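You operate a simulated robot arm through the tools that you are given. There is no shell and no other tool.

The job below is to be done with a simulated two-armed robot. You get a single attempt, and the scene is never put back.

## Task
Fill the small can with the green band with its matching drink.
Fine: two doses, none spilt; green is LIME, purple BERRY, orange PEACH; end with the slide at CAN IN; no lid; the drink knob stays. Set down upright: what you pick out.

The check looks at the end state, three seconds after you hand in, the way a careful person would. Anything else that was tipped, shoved, dropped, spilled or broken makes it a failure. Lids that push on must go on centred and level and be pressed home; caps that screw on are set level and turned clockwise until they are tight.

## Robot
Two 6-joint arms with two-finger parallel grippers on one trunk that stands fixed in place. Base frame: the origin is at the foot of the trunk, x ahead of it, y to its left, z up. Readings come in m, degrees, newtons and seconds.
The left shoulder is at [0.05, 0.17, 1.355], the right one opposite. Each reaches about 1.092 m from its shoulder. Payload 1.57 kg a hand.
The TCP of each hand is the grasp point between the finger pads, 0.03 m short of the fingertips. In the tool frame z runs along the fingers and y along their closing line. The gripper opens to 0.08 m. The fingers are 0.017 m wide and 0.012 m thick; the gripper's body (0.04 by 0.082 m) begins 0.08 m behind the TCP.
Orientation is told as [roll, pitch, yaw] about the base's x, y, z axes, in that order, counted from this pose: with the fingers straight down and closing along the base's y, the tool's x points along the base's -x, its y along +y and its z along -z.

## Interface
- The arms move only by the tool drive_tool. It takes "left_steps", "right_steps" or both (then of equal length, played together; a hand with none holds still); each is a list of rows, each a list of 3 entries, a list of its own where there are three numbers: the gripper command, from -1 (shut) to 1 (fully open), values between in proportion, then the shift along the tool's x, y, z in m, then the turn, a rotation vector about the tool's x, y, z in rad. In form: [[claw, [dx, dy, dz], [ax, ay, az]], ...]. A call has 1 to 20 rows; each row shifts and turns the commanded pose from where the row before left it, along the tool's axes as they then stand. Each row takes 0.2 s and may step no farther than 0.05 m and 8.6 degrees from the row before; otherwise, or with a gripper value out of range, the whole call is refused. Where a pose cannot be reached the arm comes as near as it can. A force on the tool above 40 N (or 10 N above the force at the start of the call, whichever is more), or a blocked arm, ends the call early, and 0.2 s more pass. Each finger travels about 0.072 m/s and halts on what it meets, pressing with about 31 N; the grip force reading is that of the motor and also rises with nothing between the fingers. The clock runs only during rows and for 0.2 s after the last one: add rows that do not move to give the fingers time. It gives the time, the measured TCP pose, the force on the tool (base axes), the opening and the grip force at its end, in the units of the frame above (readings bear some noise), with the torque about the TCP (base axes, N m) and any sound that the robot's microphone picked up, and new pictures: "views" is both (left out), scene, wrist or none (wrist: the cameras of the hands that moved).
- Cameras (640 x 400 px; columns grow to the right, rows downward): "scene" is now at [0.0391, -0.0017, 1.924]; the picture's right is [-0.00, -1.00, 0.00], its down [-0.74, 0.00, -0.67] and it looks along [0.67, -0.00, -0.74] (base axes); focal length 373 px, centre (320, 200). "left" rides on the left gripper at [0.072, 0.007, -0.122] in its tool frame; the picture's right is [-0.09, 1.00, 0.00], its down [-0.84, -0.08, -0.54] and it looks along [-0.54, -0.05, 0.84] (tool axes); focal length 238 px, centre (320, 200). "right" rides on the right gripper at [0.072, -0.007, -0.122] in its tool frame; the picture's right is [0.09, 1.00, 0.00], its down [-0.84, 0.08, -0.54] and it looks along [-0.54, 0.05, 0.84] (tool axes); focal length 238 px, centre (320, 200). There is no depth. A picture from a camera that has moved, and an enlarged one, comes with that camera's place and axes in the base frame and with its lens.
- move_column(by): slides the trunk up (or, below 0, down) by that many m; the arms and the scene camera ride with it, the base frame stays. It gives what a move gives, with no picture.
- aim_head(pan, tilt): turns the head with the scene camera to pan (to the left, within 86 degrees either way) and tilt (down, from -29 to 69), counted from straight ahead of the robot. It gives what a move gives, and a new picture of the scene camera.
- enlarge(camera, box): a new picture of the part [left, top, right, bottom] of that camera's present view, enlarged. No time passes.
- finish_job(): hands the job in; it is judged then, once.

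Places have to be worked out from the pictures, the camera data and where the tool is seen. Open the grippers and draw the arms clear of the work before you hand the job in, unless the task says otherwise.

The tools are called after "Emit:" as a command line: name --argument value ..., lists and objects as JSON in quotes. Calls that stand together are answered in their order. drive_tool: Moves the arms, as the interface text tells. Its arguments: {"type":"object","properties":{"left_steps":{"type":"array","items":{"type":"array"}},"right_steps":{"type":"array","items":{"type":"array"}},"views":{"type":"string","enum":["both","scene","wrist","none"]}},"required":[]} The other tools are called the same way: move_column (by) moves the trunk up or down; aim_head (pan, tilt) turns the head that bears the scene camera; enlarge (camera, box) takes an enlarged picture of a part of a camera's view; finish_job () hands the job in.

At the start:

```text
time_s: 0.0
left_eef_pos: [0.6635, 0.4782, 1.2447]
left_ee_rot: [-0.1, 0.0, 0.0]
left_wrist_force: [-0.7, -0.4, -0.1]
left_ft_torque: [0.04, 0.0, -0.01]
left_width: 0.0799
left_grasp_force: 0.1
right_eef_pos: [0.6015, -0.1909, 1.2444]
right_ee_rot: [0.0, 0.0, 0.0]
right_wrist_force: [0.8, 0.6, 0.0]
right_ft_torque: [-0.01, 0.01, 0.03]
right_width: 0.0798
right_grasp_force: 0.1
trunk travel left (down, up): [-0.97, 0.0]
head pan, tilt (commanded): [-0.2, 47.8]
```

scene: 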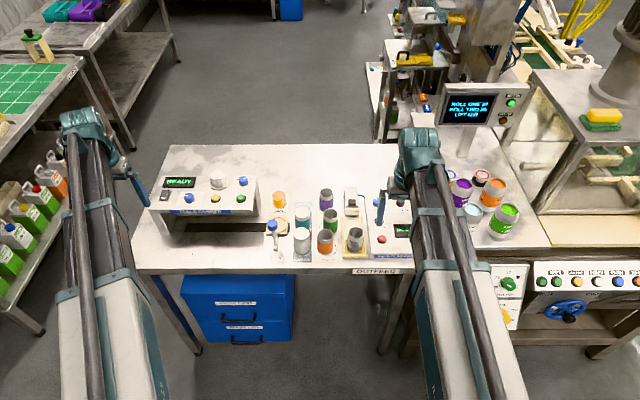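
right: 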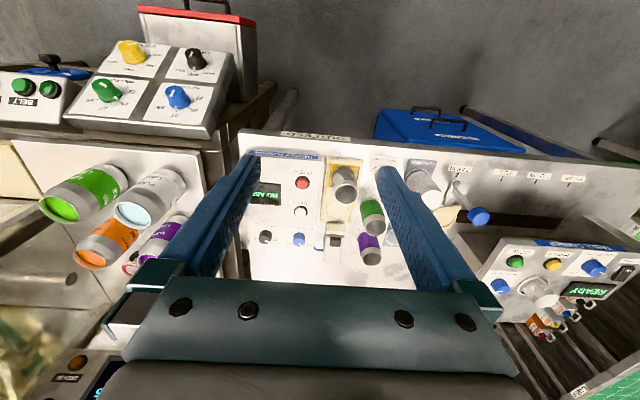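
left: 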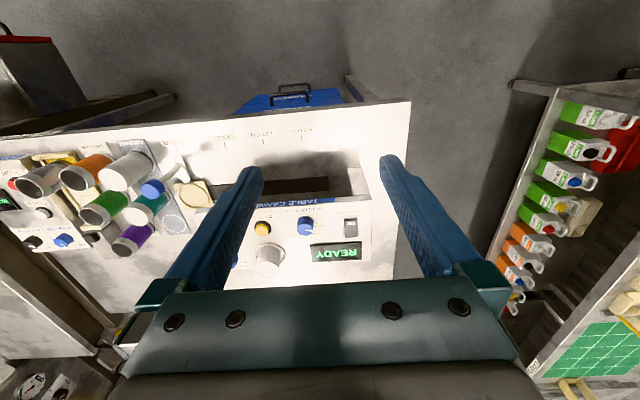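

I begin by looking closely at the bench: the table canner machine, the cans and the unit at right.

Emit:
enlarge --camera "scene" --box '[140, 160, 280, 250]'

Emit:
enlarge --camera "scene" --box '[250, 170, 430, 285]'

Emit:
enlarge --camera "left" --box '[160, 100, 420, 290]'

Emit:
enlarge --camera "right" --box '[400, 140, 640, 340]'

Emit:
enlarge --camera "right" --box '[230, 120, 410, 280]'

```text
4.44 times, centred on (210, 205) of scene
camera zoom: at [0.0391, -0.0017, 1.924], right [0.0, -1.0, 0.0], down [-0.74, 0.0, -0.67], along [0.67, 0.0, -0.74], focal length 1660 px, centre (809, 178)
```

zoom: 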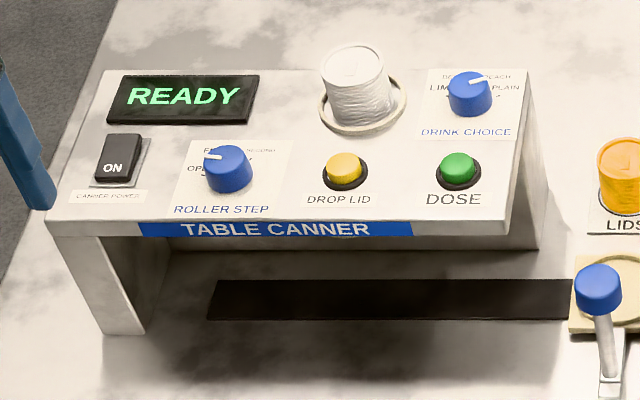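

```text
3.48 times, centred on (340, 228) of scene
camera zoom: at [0.0391, -0.0017, 1.924], right [0.0, -1.0, 0.0], down [-0.74, 0.0, -0.67], along [0.67, 0.0, -0.74], focal length 1299 px, centre (250, 104)
```

zoom: 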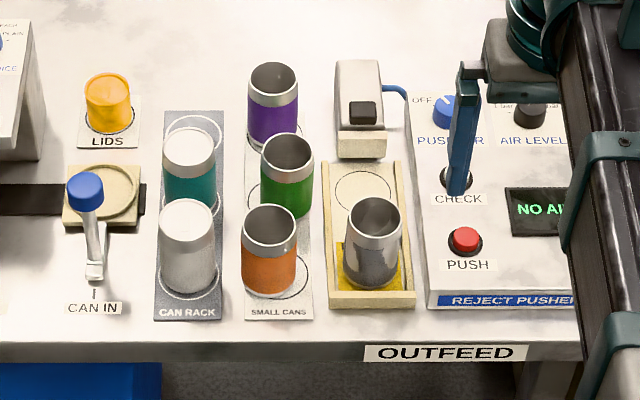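

```text
2.11 times, centred on (290, 195) of left
camera zoom: at [0.5926, 0.4846, 1.367], right [0.09, 1.0, 0.0], down [0.84, -0.08, 0.54], along [0.54, -0.05, -0.84], focal length 502 px, centre (383, 210)
```

zoom: 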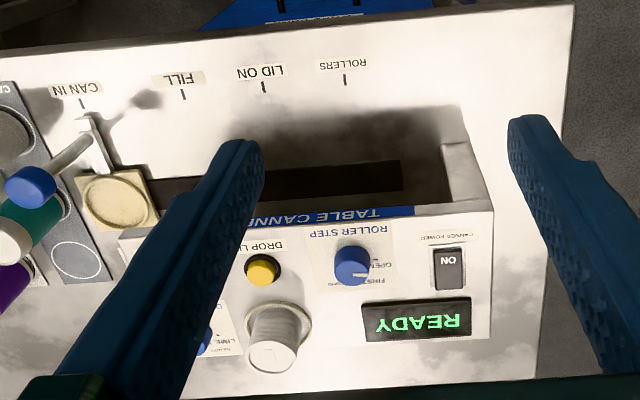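

```text
2.00 times, centred on (520, 240) of right
camera zoom: at [0.5289, -0.1972, 1.3645], right [-0.09, 1.0, 0.0], down [0.84, 0.08, 0.54], along [0.54, 0.05, -0.84], focal length 477 px, centre (-80, 120)
```

zoom: 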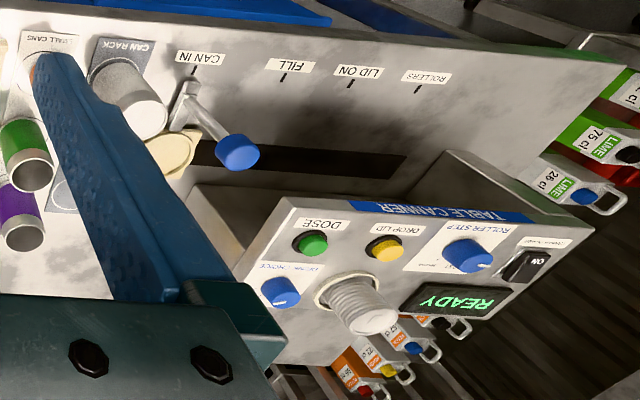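

```text
2.50 times, centred on (320, 200) of right
camera zoom: at [0.5289, -0.1972, 1.3645], right [-0.09, 1.0, 0.0], down [0.84, 0.08, 0.54], along [0.54, 0.05, -0.84], focal length 596 px, centre (320, 200)
```

zoom: 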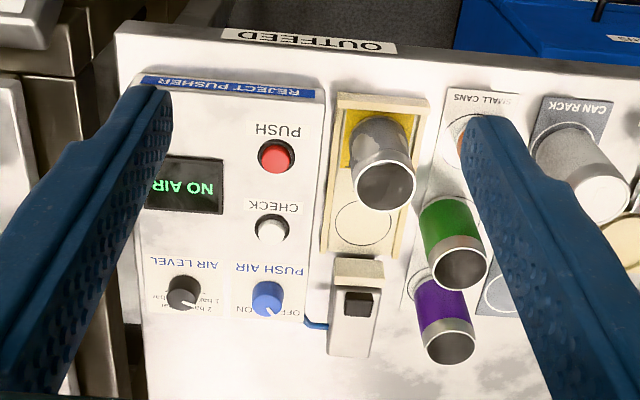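

The canner's DRINK CHOICE knob and its labels matter, as do the slide holder and the small cans. I zoom in farther.

Emit:
enlarge --camera "scene" --box '[225, 170, 265, 195]'

Emit:
enlarge --camera "scene" --box '[170, 185, 220, 216]'

Emit:
enlarge --camera "scene" --box '[255, 180, 350, 265]'

Emit:
enlarge --camera "right" --box '[490, 270, 560, 310]'

Emit:
enlarge --camera "scene" --box '[430, 80, 540, 150]'

```text
16.00 times, centred on (245, 182) of scene
camera zoom: at [0.0391, -0.0017, 1.924], right [0.0, -1.0, 0.0], down [-0.74, 0.0, -0.67], along [0.67, 0.0, -0.74], focal length 5975 px, centre (1520, 480)
```

zoom: 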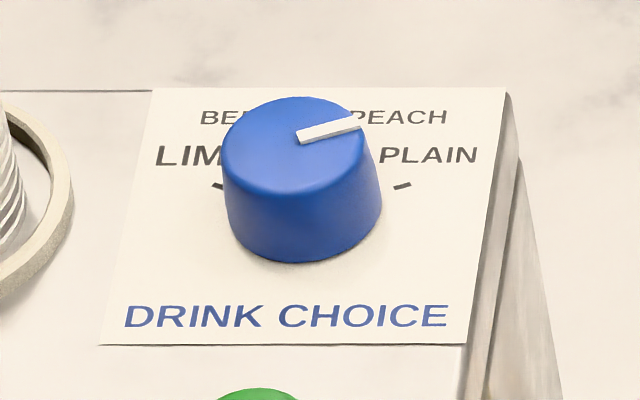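

```text
12.80 times, centred on (195, 200) of scene
camera zoom: at [0.0391, -0.0017, 1.924], right [0.0, -1.0, 0.0], down [-0.74, 0.0, -0.67], along [0.67, 0.0, -0.74], focal length 4780 px, centre (1920, 194)
```

zoom: 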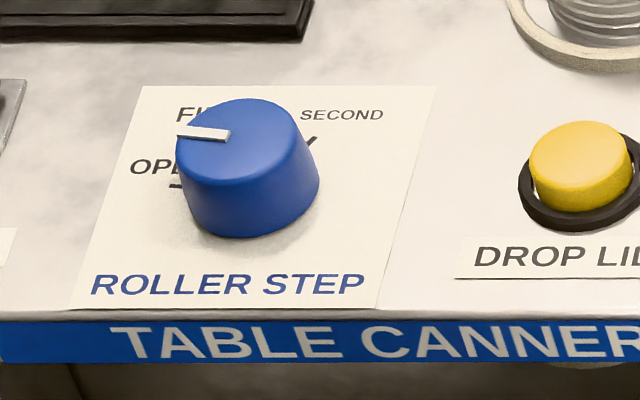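

```text
4.71 times, centred on (302, 222) of scene
camera zoom: at [0.0391, -0.0017, 1.924], right [0.0, -1.0, 0.0], down [-0.74, 0.0, -0.67], along [0.67, 0.0, -0.74], focal length 1757 px, centre (402, 94)
```

zoom: 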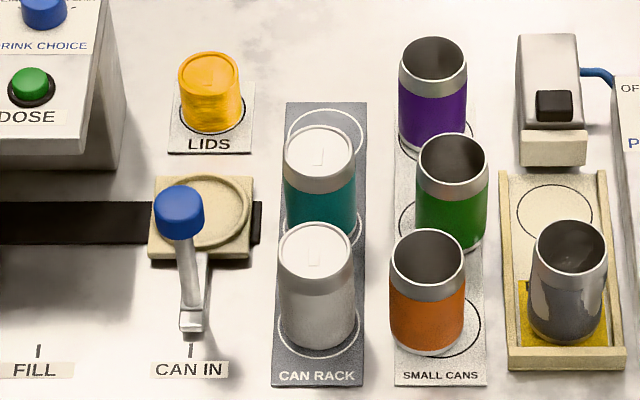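

```text
9.14 times, centred on (525, 290) of right
camera zoom: at [0.5289, -0.1972, 1.3645], right [-0.09, 1.0, 0.0], down [0.84, 0.08, 0.54], along [0.54, 0.05, -0.84], focal length 2179 px, centre (-1554, -623)
```

zoom: 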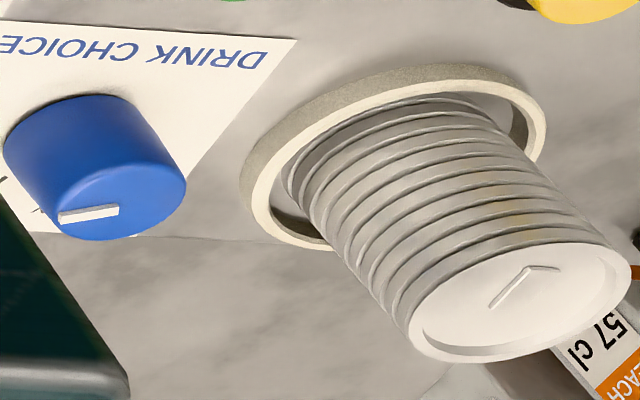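

```text
5.71 times, centred on (485, 115) of scene
camera zoom: at [0.0391, -0.0017, 1.924], right [0.0, -1.0, 0.0], down [-0.74, 0.0, -0.67], along [0.67, 0.0, -0.74], focal length 2134 px, centre (-623, 686)
```

zoom: 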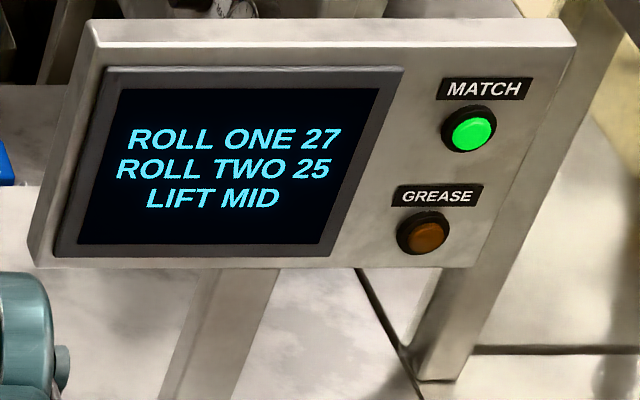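

From two views, I put the bench top at z≈0.85, the green can's rim near (0.86, -0.04, 0.94), the slide post's ball near (0.79, 0.15, 0.98), DOSE near (0.88, 0.26, 1.0), and the drink knob near (0.95, 0.26, 1.02), pointing to PLAIN. I move both hands high above their work for closer looks.

Emit:
drive_tool --left_steps '[[1, [-0.02, -0.03, 0.004], [0, 0, 0]], [1, [-0.02, -0.03, 0.004], [0, 0, 0]], [1, [-0.02, -0.03, 0.004], [0, 0, 0]], [1, [-0.02, -0.03, 0.004], [0, 0, 0]], [1, [-0.02, -0.03, 0.004], [0, 0, 0]], [1, [-0.02, -0.03, 0.004], [0, 0, 0]], [1, [-0.02, -0.03, 0.004], [0, 0, 0]]]' --right_steps '[[1, [-0.028, 0.02, 0.01], [0, 0, 0]], [1, [-0.028, 0.02, 0.01], [0, 0, 0]], [1, [-0.028, 0.02, 0.01], [0, 0, 0]], [1, [-0.028, 0.02, 0.01], [0, 0, 0]], [1, [-0.028, 0.02, 0.01], [0, 0, 0]], [1, [-0.028, 0.02, 0.01], [0, 0, 0]], [1, [-0.028, 0.02, 0.01], [0, 0, 0]]]' --views "both"

```text
time_s: 1.6
left_eef_pos: [0.806, 0.2687, 1.244]
left_ee_rot: [0.0, 0.1, 0.0]
left_wrist_force: [-0.4, 0.1, -0.3]
left_ft_torque: [-0.01, -0.02, 0.0]
left_width: 0.0798
left_grasp_force: 0.1
left hand out of reach, approached as far as the arm can: row 1, 2, 3, 4, 5, 7
right_eef_pos: [0.7999, -0.0516, 1.2429]
right_ee_rot: [0.1, 0.2, 0.0]
right_wrist_force: [0.6, 0.4, 0.6]
right_ft_torque: [0.03, 0.02, 0.01]
right_width: 0.0801
right_grasp_force: 0.0
right hand out of reach, approached as far as the arm can: row 1, 2, 3, 4, 5, 6, 7
trunk travel left (down, up): [-0.97, 0.0]
head pan, tilt (commanded): [-0.2, 47.8]
camera scene: at [0.0408, -0.002, 1.9239], right [0.0, -1.0, 0.0], down [-0.74, 0.0, -0.67], along [0.67, 0.0, -0.74], focal length 373 px, centre (320, 200)
camera right: at [0.728, -0.0582, 1.3638], right [-0.09, 1.0, 0.0], down [0.84, 0.08, 0.54], along [0.54, 0.05, -0.84], focal length 238 px, centre (320, 200)
camera left: at [0.7343, 0.2753, 1.3664], right [0.09, 1.0, 0.0], down [0.84, -0.08, 0.54], along [0.54, -0.05, -0.84], focal length 238 px, centre (320, 200)
```

scene: 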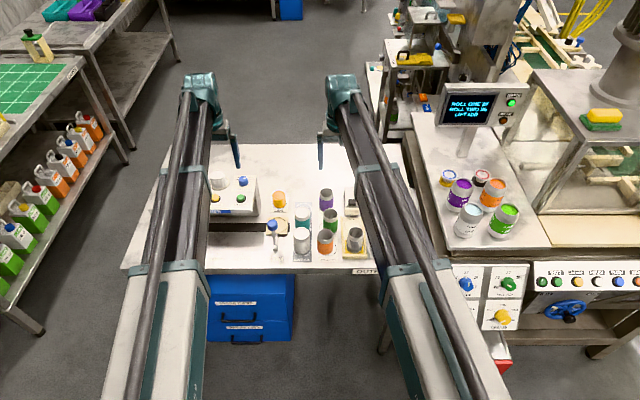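
right: 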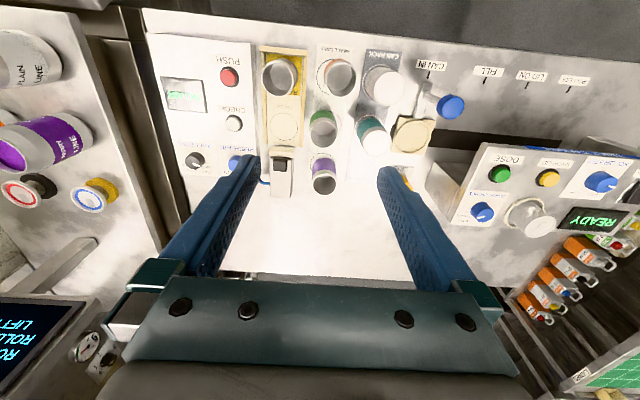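
left: 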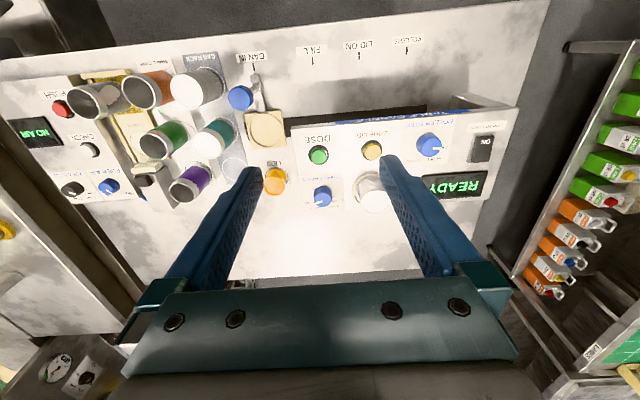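

Both arms are at their lower limit with the trunk up, so I will lower the trunk later. First I use these closer views to check the knob and the slide.

Emit:
enlarge --camera "left" --box '[220, 60, 420, 220]'

Emit:
enlarge --camera "right" --box '[250, 40, 450, 200]'

Emit:
enlarge --camera "left" --box '[295, 170, 365, 215]'

Emit:
enlarge --camera "scene" --box '[205, 285, 305, 350]'

```text
2.50 times, centred on (320, 140) of left
camera zoom: at [0.7343, 0.2753, 1.3664], right [0.09, 1.0, 0.0], down [0.84, -0.08, 0.54], along [0.54, -0.05, -0.84], focal length 596 px, centre (320, 350)
```

zoom: 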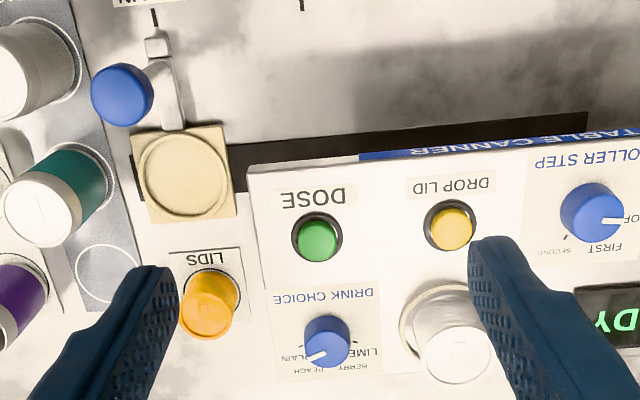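

```text
2.50 times, centred on (350, 120) of right
camera zoom: at [0.728, -0.0582, 1.3638], right [-0.09, 1.0, 0.0], down [0.84, 0.08, 0.54], along [0.54, 0.05, -0.84], focal length 596 px, centre (245, 400)
```

zoom: 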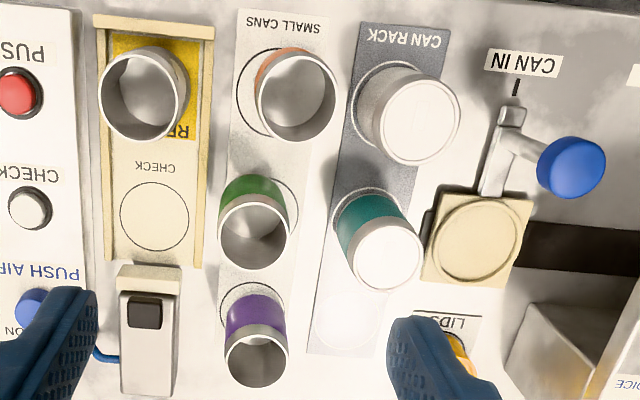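

```text
8.89 times, centred on (330, 192) of left
camera zoom: at [0.7343, 0.2753, 1.3664], right [0.09, 1.0, 0.0], down [0.84, -0.08, 0.54], along [0.54, -0.05, -0.84], focal length 2119 px, centre (231, 267)
```

zoom: 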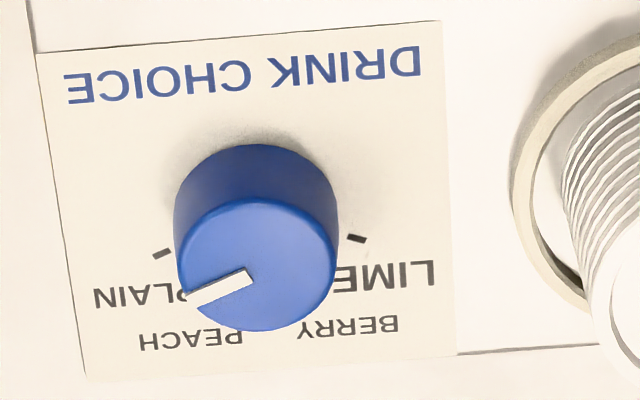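

```text
6.15 times, centred on (255, 318) of scene
camera zoom: at [0.0408, -0.002, 1.9239], right [0.0, -1.0, 0.0], down [-0.74, 0.0, -0.67], along [0.67, 0.0, -0.74], focal length 2298 px, centre (720, -523)
```

zoom: 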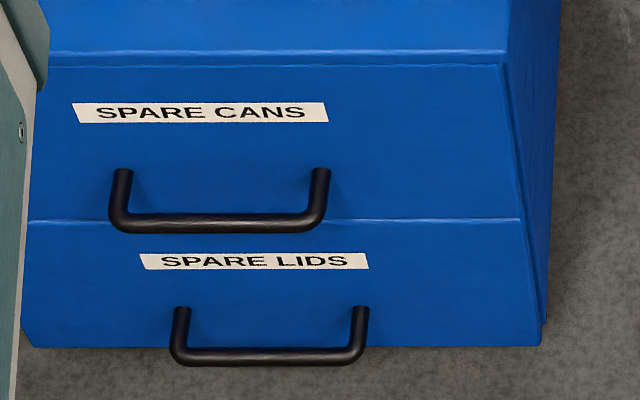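

The drink knob clearly sits at PLAIN and LIME is about 130° anticlockwise from it. I raise both hands before lowering the trunk so that nothing on the bench is touched.

Emit:
drive_tool --left_steps '[[1, [0.012, 0, -0.045], [0, 0, 0]], [1, [0.012, 0, -0.045], [0, 0, 0]], [1, [0.012, 0, -0.045], [0, 0, 0]], [1, [0.012, 0, -0.045], [0, 0, 0]], [1, [0.012, 0, -0.045], [0, 0, 0]], [1, [0.012, 0, -0.045], [0, 0, 0]], [1, [0.012, 0, -0.045], [0, 0, 0]]]' --right_steps '[[1, [0.012, 0, -0.045], [0, 0, 0]], [1, [0.012, 0, -0.045], [0, 0, 0]], [1, [0.012, 0, -0.045], [0, 0, 0]], [1, [0.012, 0, -0.045], [0, 0, 0]], [1, [0.012, 0, -0.045], [0, 0, 0]], [1, [0.012, 0, -0.045], [0, 0, 0]], [1, [0.012, 0, -0.045], [0, 0, 0]]]' --views "scene"

```text
time_s: 3.2
left_eef_pos: [0.7274, 0.2693, 1.2446]
left_ee_rot: [-0.1, 0.0, 0.0]
left_wrist_force: [0.5, 0.1, -0.2]
left_ft_torque: [-0.05, -0.02, 0.02]
left_width: 0.0799
left_grasp_force: 0.0
left hand out of reach, approached as far as the arm can: row 1, 2, 3, 4, 5, 6, 7
right_eef_pos: [0.7205, -0.0501, 1.2452]
right_ee_rot: [0.0, 0.0, -0.1]
right_wrist_force: [-0.3, 0.1, -0.4]
right_ft_torque: [-0.02, 0.0, -0.02]
right_width: 0.0799
right_grasp_force: 0.1
right hand out of reach, approached as far as the arm can: row 1, 2, 3, 4, 5, 6, 7
trunk travel left (down, up): [-0.97, 0.0]
head pan, tilt (commanded): [-0.2, 47.8]
camera scene: at [0.0383, -0.0016, 1.924], right [0.0, -1.0, 0.0], down [-0.74, 0.0, -0.67], along [0.67, 0.0, -0.74], focal length 373 px, centre (320, 200)
```

scene: 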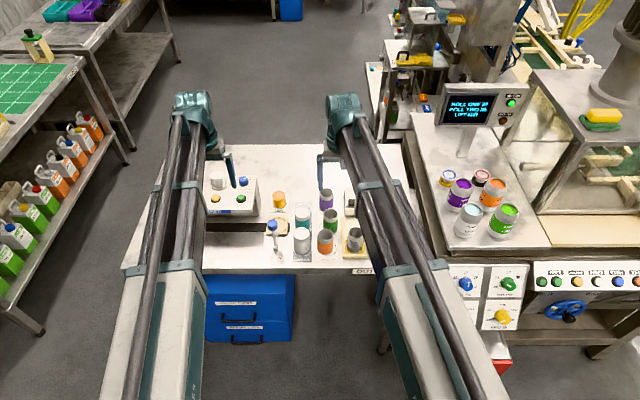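

The readings show the arms keep a fixed height with fingers down; height comes from the column. I lower the column so the TCPs come to about z=1.12, still clear of everything.

Emit:
move_column --by -0.12

```text
time_s: 4.7
left_eef_pos: [0.7295, 0.2686, 1.1255]
left_ee_rot: [0.1, 0.0, 0.0]
left_wrist_force: [-0.2, -0.5, -0.3]
left_ft_torque: [0.0, 0.02, -0.01]
left_width: 0.0798
left_grasp_force: 0.1
right_eef_pos: [0.721, -0.0507, 1.125]
right_ee_rot: [0.0, 0.0, 0.0]
right_wrist_force: [0.1, 0.6, 0.6]
right_ft_torque: [0.02, 0.01, 0.04]
right_width: 0.0801
right_grasp_force: 0.0
trunk travel left (down, up): [-0.85, 0.12]
head pan, tilt (commanded): [-0.2, 47.8]
```

I bring the left hand over the drink knob and turn it 65° clockwise, so the turn back to LIME stays centred in the wrist's range, while the right hand draws back off the bench.

Emit:
drive_tool --left_steps '[[1, [-0.045, -0.0016, 0], [0, 0, 0]], [1, [-0.045, -0.0016, 0], [0, 0, 0]], [1, [-0.045, -0.0016, 0], [0, 0, 0]], [1, [-0.045, -0.0016, 0], [0, 0, 0]], [1, [-0.045, -0.0016, 0], [0, 0, 0]], [1, [0, 0, 0], [0, 0, 0]]]' --right_steps '[[1, [0.04, -0.02, 0], [0, 0, 0]], [1, [0.04, -0.02, 0], [0, 0, 0]], [1, [0.04, -0.02, 0], [0, 0, 0]], [1, [0.04, -0.02, 0], [0, 0, 0]], [1, [0.04, -0.02, 0], [0, 0, 0]], [1, [0, 0, 0], [0, 0, 0]]]' --views "both"

```text
time_s: 6.1
left_eef_pos: [0.9187, 0.2579, 1.123]
left_ee_rot: [0.0, -0.1, 0.0]
left_wrist_force: [0.9, 0.7, 0.1]
left_ft_torque: [0.0, 0.02, 0.01]
left_width: 0.0801
left_grasp_force: 0.0
left hand out of reach, approached as far as the arm can: row 5
right_eef_pos: [0.5216, -0.1522, 1.1248]
right_ee_rot: [0.1, 0.0, 0.0]
right_wrist_force: [-0.3, -0.6, 1.0]
right_ft_torque: [-0.02, 0.0, 0.01]
right_width: 0.0799
right_grasp_force: 0.0
trunk travel left (down, up): [-0.85, 0.12]
head pan, tilt (commanded): [-0.2, 47.8]
camera scene: at [0.0403, -0.0014, 1.8039], right [0.0, -1.0, 0.0], down [-0.74, 0.0, -0.67], along [0.67, 0.0, -0.74], focal length 373 px, centre (320, 200)
camera right: at [0.4499, -0.159, 1.2442], right [-0.09, 1.0, 0.0], down [0.84, 0.08, 0.54], along [0.54, 0.05, -0.84], focal length 238 px, centre (320, 200)
camera left: at [0.8474, 0.2651, 1.2462], right [0.09, 1.0, 0.0], down [0.84, -0.08, 0.54], along [0.54, -0.05, -0.84], focal length 238 px, centre (320, 200)
```

scene: 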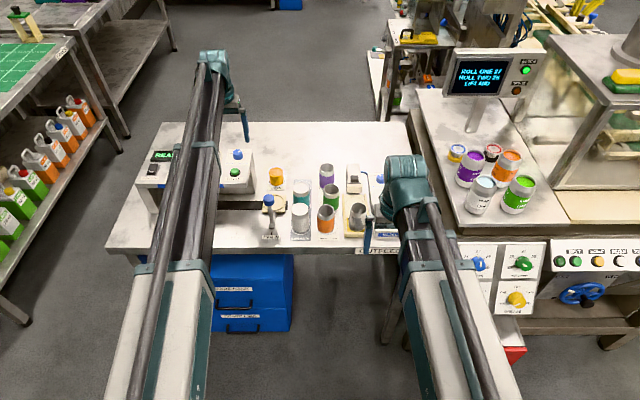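
right: 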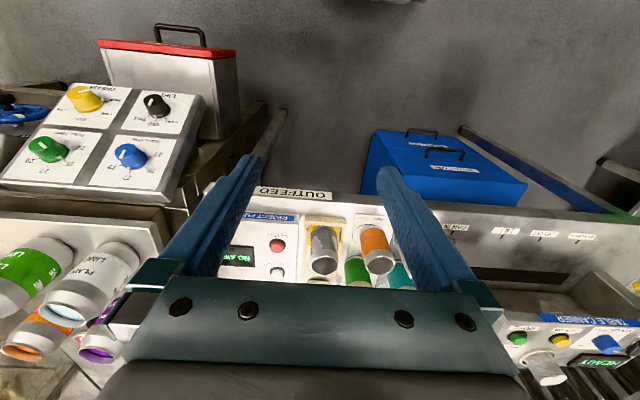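
left: 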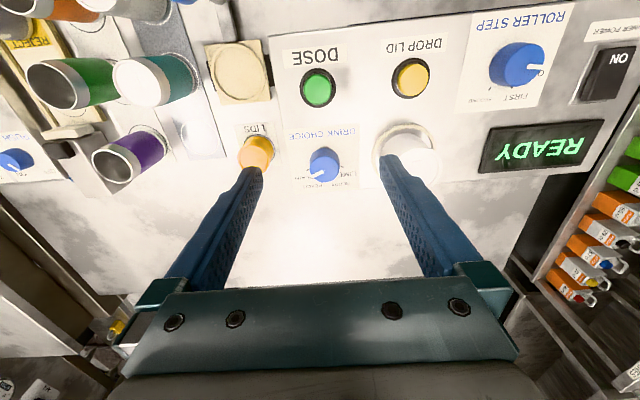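

With fingers straight down the left arm ends about 0.87 m from its shoulder, a few cm short of the knob. I tilt the fingers forward by 20°, which keeps the closing line level, then turn the hand 44° clockwise about the vertical.

Emit:
drive_tool --left_steps '[[0.2, [0.005, 0, -0.004], [0, -0.1163, 0]], [0.2, [0, 0, -0.004], [0, -0.1163, 0]], [0.2, [0, 0, -0.004], [0, -0.1164, 0]], [0.2, [0, 0, 0], [0.0438, 0, 0.1203]], [0.2, [0, 0, 0], [0.0438, 0, 0.1203]], [0.2, [0, 0, 0], [0.0438, 0, 0.1203]], [0.2, [0, 0, 0], [0.0438, 0, 0.1203]], [0.2, [0, 0, 0], [0.0438, 0, 0.1203]], [0.2, [0, 0, 0], [0.0438, 0, 0.1203]]]' --right_steps '[[1, [0.01, -0.02, 0], [0, 0, 0]], [1, [0.01, -0.02, 0], [0, 0, 0]], [1, [0.01, -0.02, 0], [0, 0, 0]], [1, [0.01, -0.02, 0], [0, 0, 0]], [1, [0.01, -0.02, 0], [0, 0, 0]], [1, [0, -0.02, 0], [0, 0, 0]], [1, [0, -0.02, 0], [0, 0, 0]], [1, [0, 0, 0], [0, 0, 0]], [1, [0, 0, 0], [0, 0, 0]]]' --views "both"

```text
time_s: 8.1
left_eef_pos: [0.9112, 0.2596, 1.1379]
left_ee_rot: [0.0, -20.0, -44.2]
left_wrist_force: [0.3, 0.0, 0.6]
left_ft_torque: [-0.01, -0.01, -0.02]
left_width: 0.0482
left_grasp_force: 0.0
right_eef_pos: [0.4729, -0.2906, 1.1249]
right_ee_rot: [0.0, 0.0, 0.0]
right_wrist_force: [-0.3, -0.3, -0.3]
right_ft_torque: [0.01, -0.03, 0.0]
right_width: 0.0799
right_grasp_force: 0.1
trunk travel left (down, up): [-0.85, 0.12]
head pan, tilt (commanded): [-0.2, 47.8]
camera scene: at [0.0392, -0.0018, 1.804], right [0.0, -1.0, 0.0], down [-0.74, 0.0, -0.67], along [0.67, 0.0, -0.74], focal length 373 px, centre (320, 200)
camera right: at [0.4001, -0.2978, 1.2445], right [-0.09, 1.0, 0.0], down [0.84, 0.08, 0.54], along [0.54, 0.05, -0.84], focal length 238 px, centre (320, 200)
camera left: at [0.8372, 0.3399, 1.2283], right [0.76, 0.65, 0.03], down [0.38, -0.47, 0.8], along [0.54, -0.59, -0.61], focal length 238 px, centre (320, 200)
```

scene: 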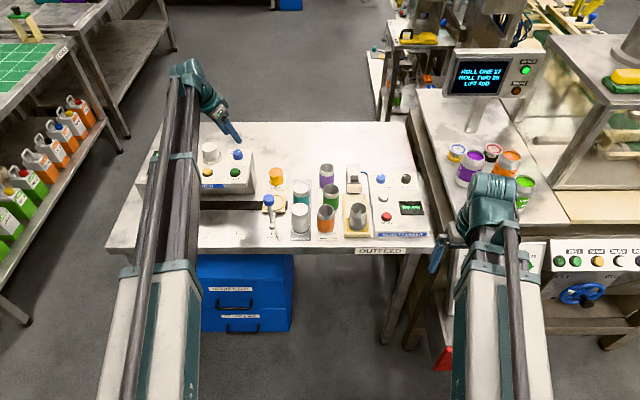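
right: 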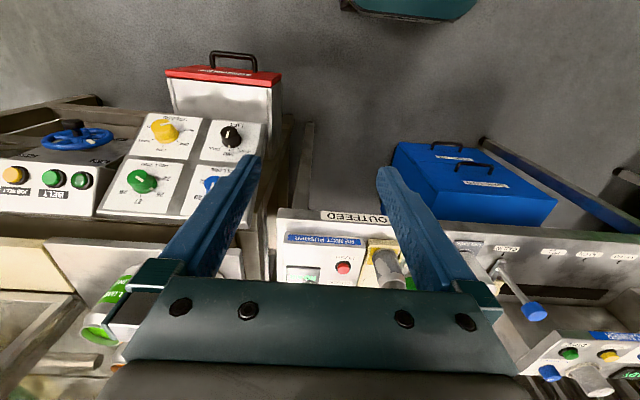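
left: 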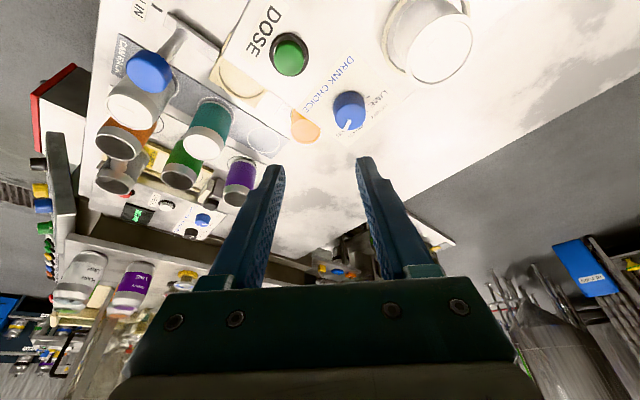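

The tilt and turn worked as planned. I enlarge the left wrist view to measure the knob against the fingertips.

Emit:
enlarge --camera "left" --box '[240, 50, 440, 175]'

Emit:
enlarge --camera "scene" --box '[180, 110, 280, 190]'

```text
3.20 times, centred on (340, 112) of left
camera zoom: at [0.8372, 0.3399, 1.2283], right [0.76, 0.65, 0.03], down [0.38, -0.47, 0.8], along [0.54, -0.59, -0.61], focal length 763 px, centre (256, 480)
```

zoom: 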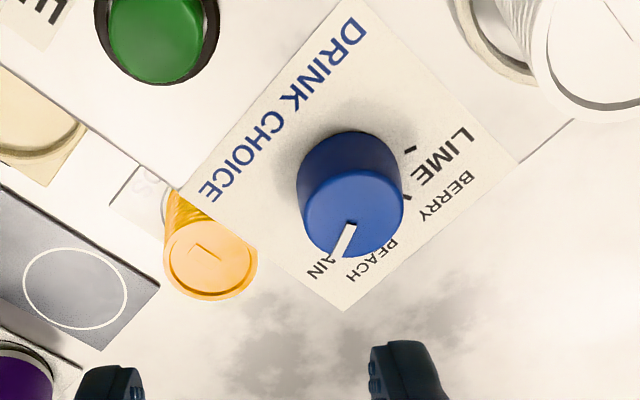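

```text
5.00 times, centred on (230, 150) of scene
camera zoom: at [0.0392, -0.0018, 1.804], right [0.0, -1.0, 0.0], down [-0.74, 0.0, -0.67], along [0.67, 0.0, -0.74], focal length 1867 px, centre (770, 450)
```

zoom: 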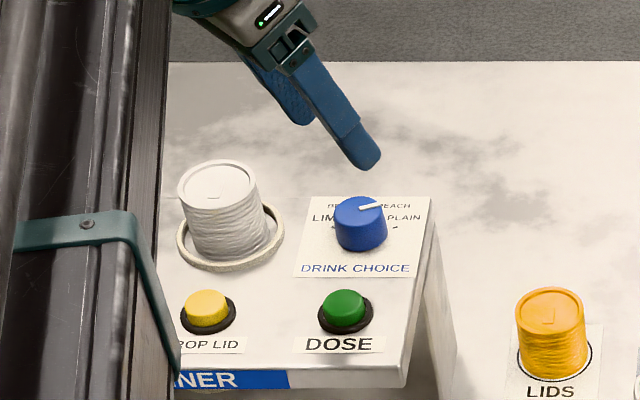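

The knob axis measures (0.955, 0.260), top near z=1.02, agreeing with the earlier estimates. I shift the fingers over it, opened to about 56 mm, before lowering.

Emit:
drive_tool --left_steps '[[0.4, [-0.0113, 0.0155, 0.0041], [0, 0, 0]], [0.4, [-0.0113, 0.0154, 0.0041], [0, 0, 0]], [0.4, [0, 0, 0], [0, 0, 0]]]' --views "wrist"

Emit:
move_column --by -0.07

Emit:
enlarge --camera "left" --box '[220, 60, 420, 185]'

Emit:
enlarge --camera "scene" --box '[180, 80, 300, 180]'

```text
time_s: 8.9
left_eef_pos: [0.9492, 0.2649, 1.1381]
left_ee_rot: [0.1, -20.0, -43.9]
left_wrist_force: [0.0, 0.6, 0.0]
left_ft_torque: [0.02, -0.01, -0.01]
left_width: 0.0561
left_grasp_force: 0.0
right_eef_pos: [0.4723, -0.2906, 1.1244]
right_ee_rot: [0.0, 0.1, 0.0]
right_wrist_force: [-0.9, 0.9, 0.1]
right_ft_torque: [-0.01, 0.0, 0.01]
right_width: 0.08
right_grasp_force: 0.0
trunk travel left (down, up): [-0.85, 0.12]
head pan, tilt (commanded): [-0.2, 47.8]
camera left: at [0.8756, 0.3457, 1.2284], right [0.75, 0.66, 0.03], down [0.38, -0.47, 0.8], along [0.54, -0.59, -0.61], focal length 238 px, centre (320, 200)
```

left: 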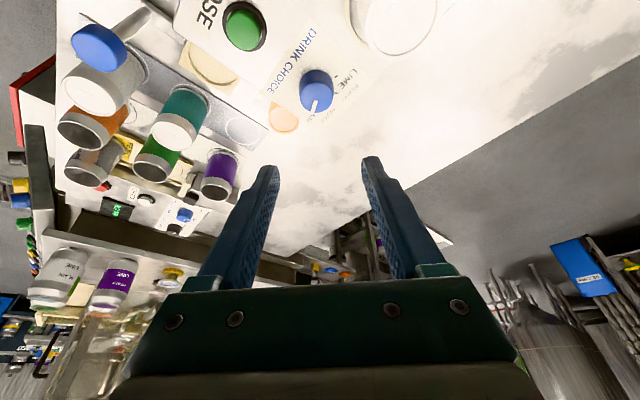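

```text
time_s: 10.0
left_eef_pos: [0.949, 0.2647, 1.0681]
left_ee_rot: [0.0, -19.9, -44.0]
left_wrist_force: [-0.1, -0.3, 0.2]
left_ft_torque: [0.02, 0.01, -0.03]
left_width: 0.056
left_grasp_force: 0.1
right_eef_pos: [0.4724, -0.2906, 1.0552]
right_ee_rot: [0.0, 0.1, 0.0]
right_wrist_force: [0.0, -0.5, -0.4]
right_ft_torque: [-0.01, 0.0, 0.0]
right_width: 0.0802
right_grasp_force: 0.1
trunk travel left (down, up): [-0.78, 0.19]
head pan, tilt (commanded): [-0.2, 47.8]
```

```text
3.20 times, centred on (320, 122) of left
camera zoom: at [0.8755, 0.3457, 1.1585], right [0.75, 0.66, 0.03], down [0.38, -0.47, 0.8], along [0.54, -0.59, -0.61], focal length 763 px, centre (320, 448)
```

zoom: 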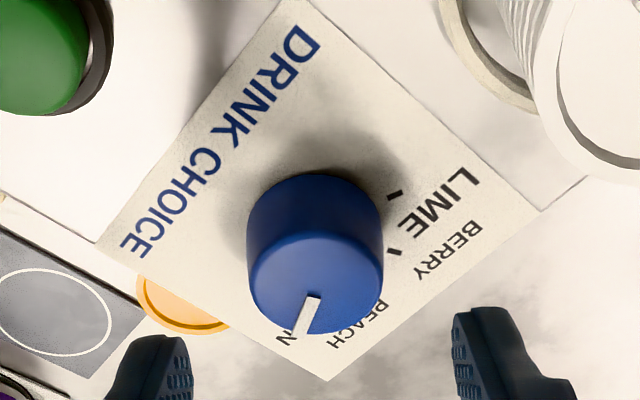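

```text
4.00 times, centred on (240, 130) of scene
camera zoom: at [0.0389, -0.0018, 1.734], right [0.0, -1.0, 0.0], down [-0.74, 0.0, -0.67], along [0.67, 0.0, -0.74], focal length 1494 px, centre (640, 480)
```

zoom: 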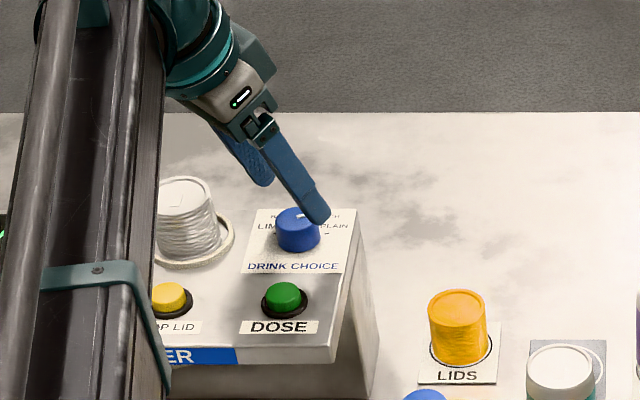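

The fingers are laterally centred on the knob (within 1 mm) and still above it. I lower the column 25 mm and check again.

Emit:
move_column --by -0.025

Emit:
enlarge --camera "left" --box '[220, 60, 420, 185]'

Emit:
enlarge --camera "scene" --box '[200, 80, 280, 140]'

```text
time_s: 10.7
left_eef_pos: [0.9488, 0.2647, 1.0428]
left_ee_rot: [0.0, -20.0, -44.0]
left_wrist_force: [0.0, -0.1, 0.2]
left_ft_torque: [0.03, 0.02, -0.03]
left_width: 0.056
left_grasp_force: 0.0
right_eef_pos: [0.4708, -0.2907, 1.0299]
right_ee_rot: [-0.1, 0.0, 0.1]
right_wrist_force: [-0.1, 0.9, -0.4]
right_ft_torque: [0.0, 0.01, -0.01]
right_width: 0.0799
right_grasp_force: 0.1
trunk travel left (down, up): [-0.755, 0.215]
head pan, tilt (commanded): [-0.2, 47.8]
```

```text
3.20 times, centred on (320, 122) of left
camera zoom: at [0.8755, 0.3457, 1.1334], right [0.75, 0.66, 0.03], down [0.38, -0.47, 0.8], along [0.54, -0.59, -0.61], focal length 763 px, centre (320, 448)
```

zoom: 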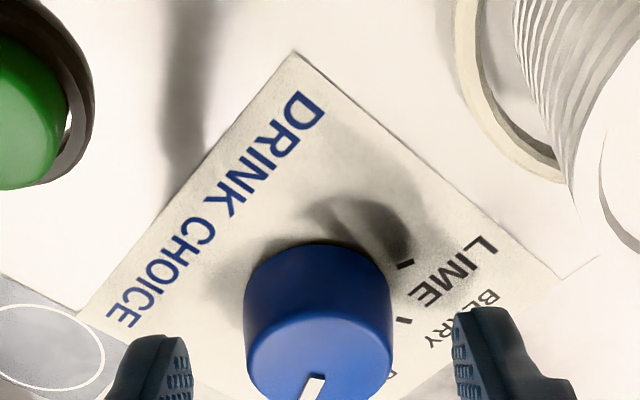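

```text
6.67 times, centred on (240, 110) of scene
camera zoom: at [0.0389, -0.0018, 1.709], right [0.0, -1.0, 0.0], down [-0.74, 0.0, -0.67], along [0.67, 0.0, -0.74], focal length 2489 px, centre (853, 800)
```

zoom: 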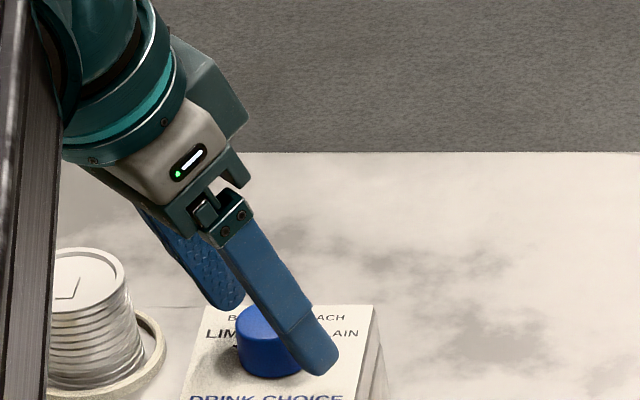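

The knob top comes out at z≈1.025 and the tips now reach about 1.012. I lower 5 mm more and close on the knob gently.

Emit:
move_column --by -0.005

Emit:
drive_tool --left_steps '[[0, [0, 0, 0], [0, 0, 0]], [-0.2, [0, 0, 0], [0, 0, 0]], [-0.4, [0, 0, 0], [0, 0, 0]], [-0.6, [0, 0, 0], [0, 0, 0]]]' --views "both"

```text
time_s: 11.2
left_eef_pos: [0.9488, 0.265, 1.037]
left_ee_rot: [0.1, -20.1, -44.0]
left_wrist_force: [0.6, -0.8, -0.8]
left_ft_torque: [0.01, 0.02, -0.02]
left_width: 0.056
left_grasp_force: 0.1
right_eef_pos: [0.4721, -0.2912, 1.026]
right_ee_rot: [-0.1, 0.0, 0.0]
right_wrist_force: [-1.3, 0.1, -0.1]
right_ft_torque: [0.01, 0.01, -0.02]
right_width: 0.0799
right_grasp_force: 0.0
trunk travel left (down, up): [-0.75, 0.22]
head pan, tilt (commanded): [-0.2, 47.8]
```

```text
time_s: 12.2
left_eef_pos: [0.9489, 0.2647, 1.0378]
left_ee_rot: [0.1, -20.1, -44.0]
left_wrist_force: [-0.5, -1.0, 0.5]
left_ft_torque: [-0.06, 0.06, -0.01]
left_width: 0.0318
left_grasp_force: 40.3
right_eef_pos: [0.4727, -0.2892, 1.0243]
right_ee_rot: [0.1, 0.0, 0.0]
right_wrist_force: [0.1, 0.2, 0.0]
right_ft_torque: [0.01, -0.02, 0.04]
right_width: 0.08
right_grasp_force: 0.1
trunk travel left (down, up): [-0.75, 0.22]
head pan, tilt (commanded): [-0.2, 47.8]
camera scene: at [0.0391, -0.0018, 1.704], right [0.0, -1.0, 0.0], down [-0.74, 0.0, -0.67], along [0.67, 0.0, -0.74], focal length 373 px, centre (320, 200)
camera left: at [0.8756, 0.3456, 1.1283], right [0.75, 0.66, 0.03], down [0.38, -0.47, 0.8], along [0.54, -0.59, -0.61], focal length 238 px, centre (320, 200)
```

scene: 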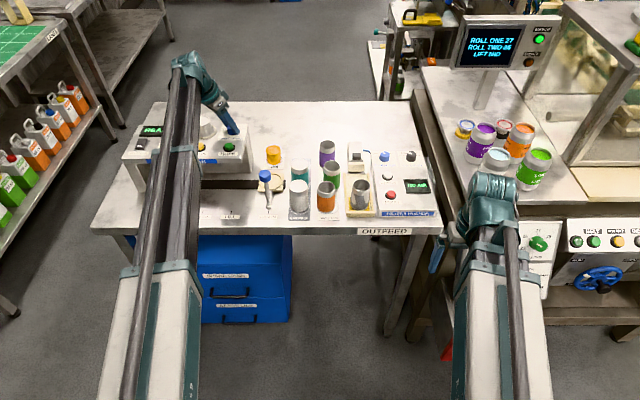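
left: 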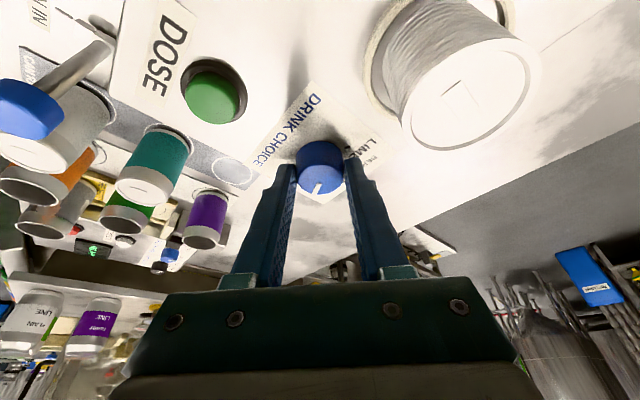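

The fingers hold the knob (width 31.8 mm, no side force). I now turn it anticlockwise about its own axis, first about 43° to feel the torque.

Emit:
drive_tool --left_steps '[[-0.6, [0, -0.0008, 0], [-0.0431, 0, -0.1184]], [-0.6, [0, -0.0008, 0], [-0.0431, 0, -0.1184]], [-0.6, [0, -0.0008, 0], [-0.0431, 0, -0.1184]], [-0.6, [0, -0.0008, 0], [-0.0431, 0, -0.1184]], [-0.6, [0, -0.0008, 0], [-0.0431, 0, -0.1184]], [-0.6, [0, -0.0008, 0], [-0.0431, 0, -0.1184]]]' --views "both"

Emit:
enlarge --camera "left" --box '[240, 100, 400, 220]'

Emit:
enlarge --camera "scene" --box '[180, 90, 270, 160]'

```text
time_s: 13.6
left_eef_pos: [0.9459, 0.2595, 1.0395]
left_ee_rot: [0.0, -20.0, -0.7]
left_wrist_force: [-0.1, -3.1, -0.1]
left_ft_torque: [-0.04, -0.5, 0.02]
left_width: 0.0321
left_grasp_force: 40.5
right_eef_pos: [0.471, -0.2907, 1.0256]
right_ee_rot: [-0.1, 0.1, 0.0]
right_wrist_force: [0.2, -0.4, -0.7]
right_ft_torque: [0.01, -0.02, 0.01]
right_width: 0.08
right_grasp_force: 0.1
trunk travel left (down, up): [-0.75, 0.22]
head pan, tilt (commanded): [-0.2, 47.8]
camera scene: at [0.039, -0.0021, 1.704], right [0.0, -1.0, 0.0], down [-0.74, 0.0, -0.67], along [0.67, 0.0, -0.74], focal length 373 px, centre (320, 200)
camera left: at [0.8385, 0.2679, 1.1285], right [0.1, 0.99, 0.03], down [0.6, -0.08, 0.8], along [0.79, -0.06, -0.61], focal length 238 px, centre (320, 200)
```

scene: 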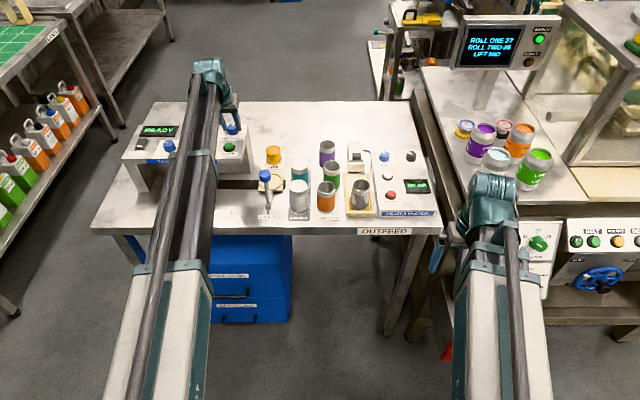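
left: 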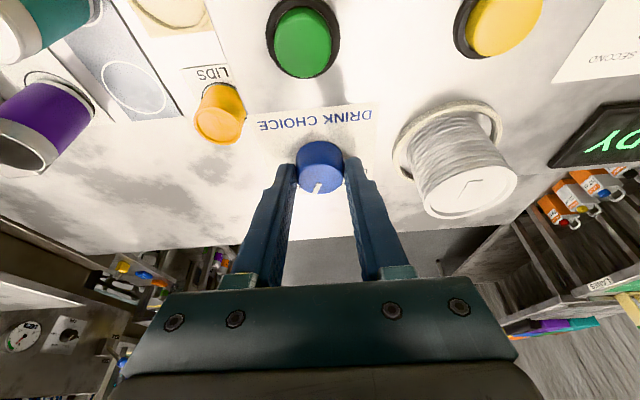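

```text
3.33 times, centred on (320, 160) of left
camera zoom: at [0.8385, 0.2679, 1.1285], right [0.1, 0.99, 0.03], down [0.6, -0.08, 0.8], along [0.79, -0.06, -0.61], focal length 794 px, centre (320, 333)
```

zoom: 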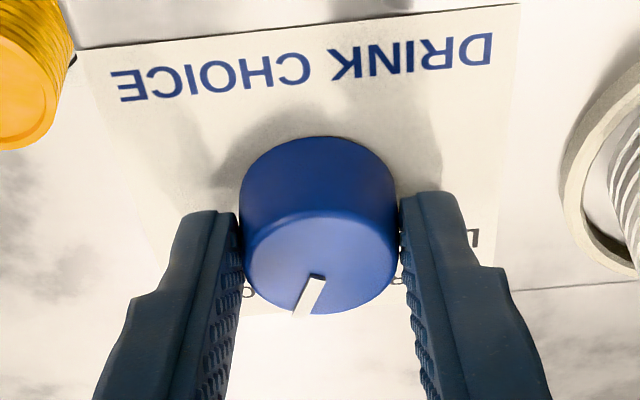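

```text
5.71 times, centred on (225, 125) of scene
camera zoom: at [0.039, -0.0021, 1.704], right [0.0, -1.0, 0.0], down [-0.74, 0.0, -0.67], along [0.67, 0.0, -0.74], focal length 2134 px, centre (863, 629)
```

zoom: 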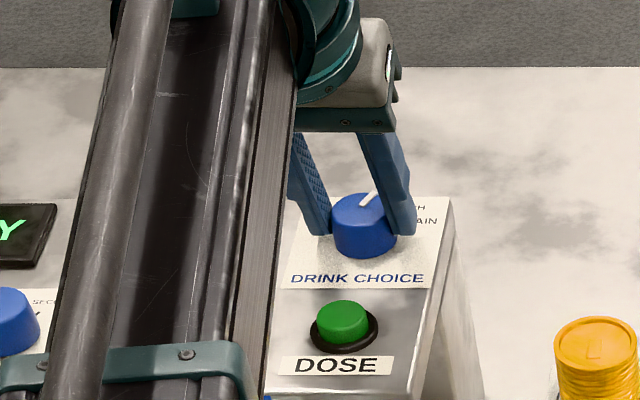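

The knob turns with the hand and now points between PLAIN and PEACH's side as expected (about 43° turned). I continue another 43° toward BERRY.

Emit:
drive_tool --left_steps '[[-0.6, [0, -0.0008, 0], [-0.0431, 0, -0.1184]], [-0.6, [0, -0.0008, 0], [-0.0431, 0, -0.1184]], [-0.6, [0, -0.0008, 0], [-0.0431, 0, -0.1184]], [-0.6, [0, -0.0008, 0], [-0.0431, 0, -0.1184]], [-0.6, [0, -0.0008, 0], [-0.0431, 0, -0.1184]], [-0.6, [0, -0.0008, 0], [-0.0431, 0, -0.1184]]]' --views "both"

Emit:
enlarge --camera "left" --box '[240, 100, 400, 220]'

Emit:
enlarge --camera "scene" --box '[180, 90, 270, 160]'

```text
time_s: 15.0
left_eef_pos: [0.9486, 0.2561, 1.0388]
left_ee_rot: [0.0, -20.0, 42.7]
left_wrist_force: [5.1, -5.8, 5.4]
left_ft_torque: [0.07, -0.2, -0.01]
left_width: 0.0318
left_grasp_force: 39.7
right_eef_pos: [0.4718, -0.2907, 1.0249]
right_ee_rot: [0.0, 0.0, 0.0]
right_wrist_force: [0.1, 0.5, 0.0]
right_ft_torque: [0.02, 0.0, 0.02]
right_width: 0.0802
right_grasp_force: 0.1
trunk travel left (down, up): [-0.75, 0.22]
head pan, tilt (commanded): [-0.2, 47.8]
camera scene: at [0.0392, -0.0027, 1.704], right [0.0, -1.0, 0.0], down [-0.74, 0.0, -0.67], along [0.67, 0.0, -0.74], focal length 373 px, centre (320, 200)
camera left: at [0.8646, 0.1861, 1.1284], right [-0.61, 0.79, 0.03], down [0.49, 0.35, 0.8], along [0.62, 0.5, -0.6], focal length 238 px, centre (320, 200)
```

scene: 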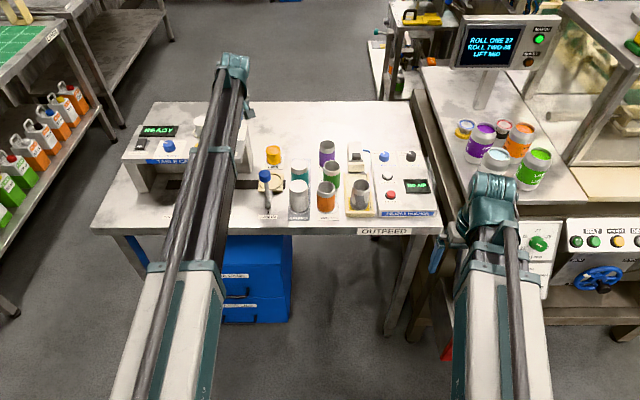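
left: 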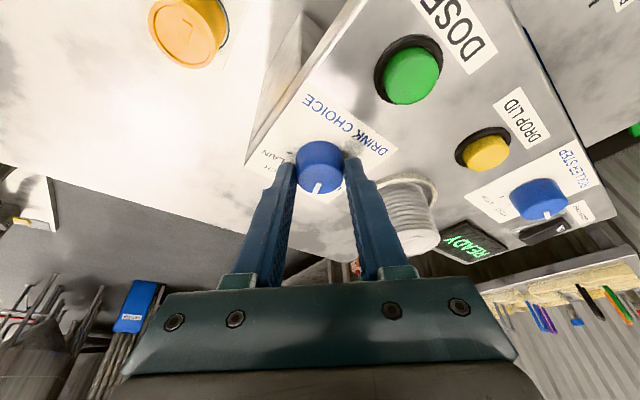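

```text
3.33 times, centred on (320, 160) of left
camera zoom: at [0.8646, 0.1861, 1.1284], right [-0.61, 0.79, 0.03], down [0.49, 0.35, 0.8], along [0.62, 0.5, -0.6], focal length 794 px, centre (320, 333)
```

zoom: 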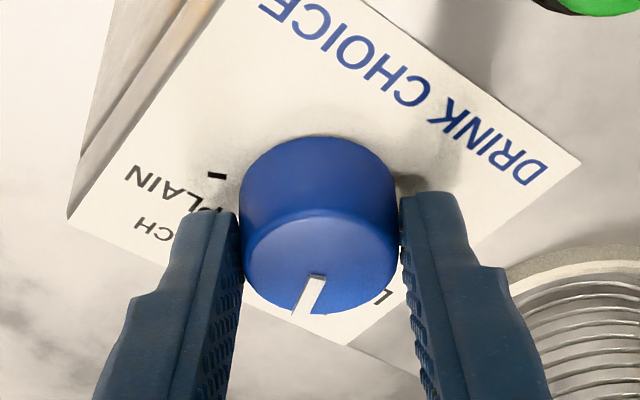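

```text
5.71 times, centred on (225, 125) of scene
camera zoom: at [0.0392, -0.0027, 1.704], right [0.0, -1.0, 0.0], down [-0.74, 0.0, -0.67], along [0.67, 0.0, -0.74], focal length 2134 px, centre (863, 629)
```

zoom: 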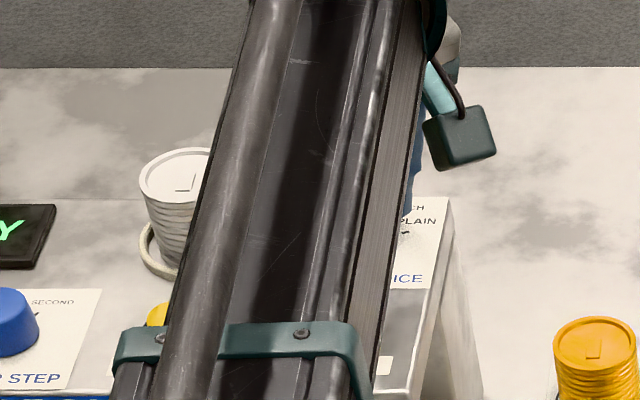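

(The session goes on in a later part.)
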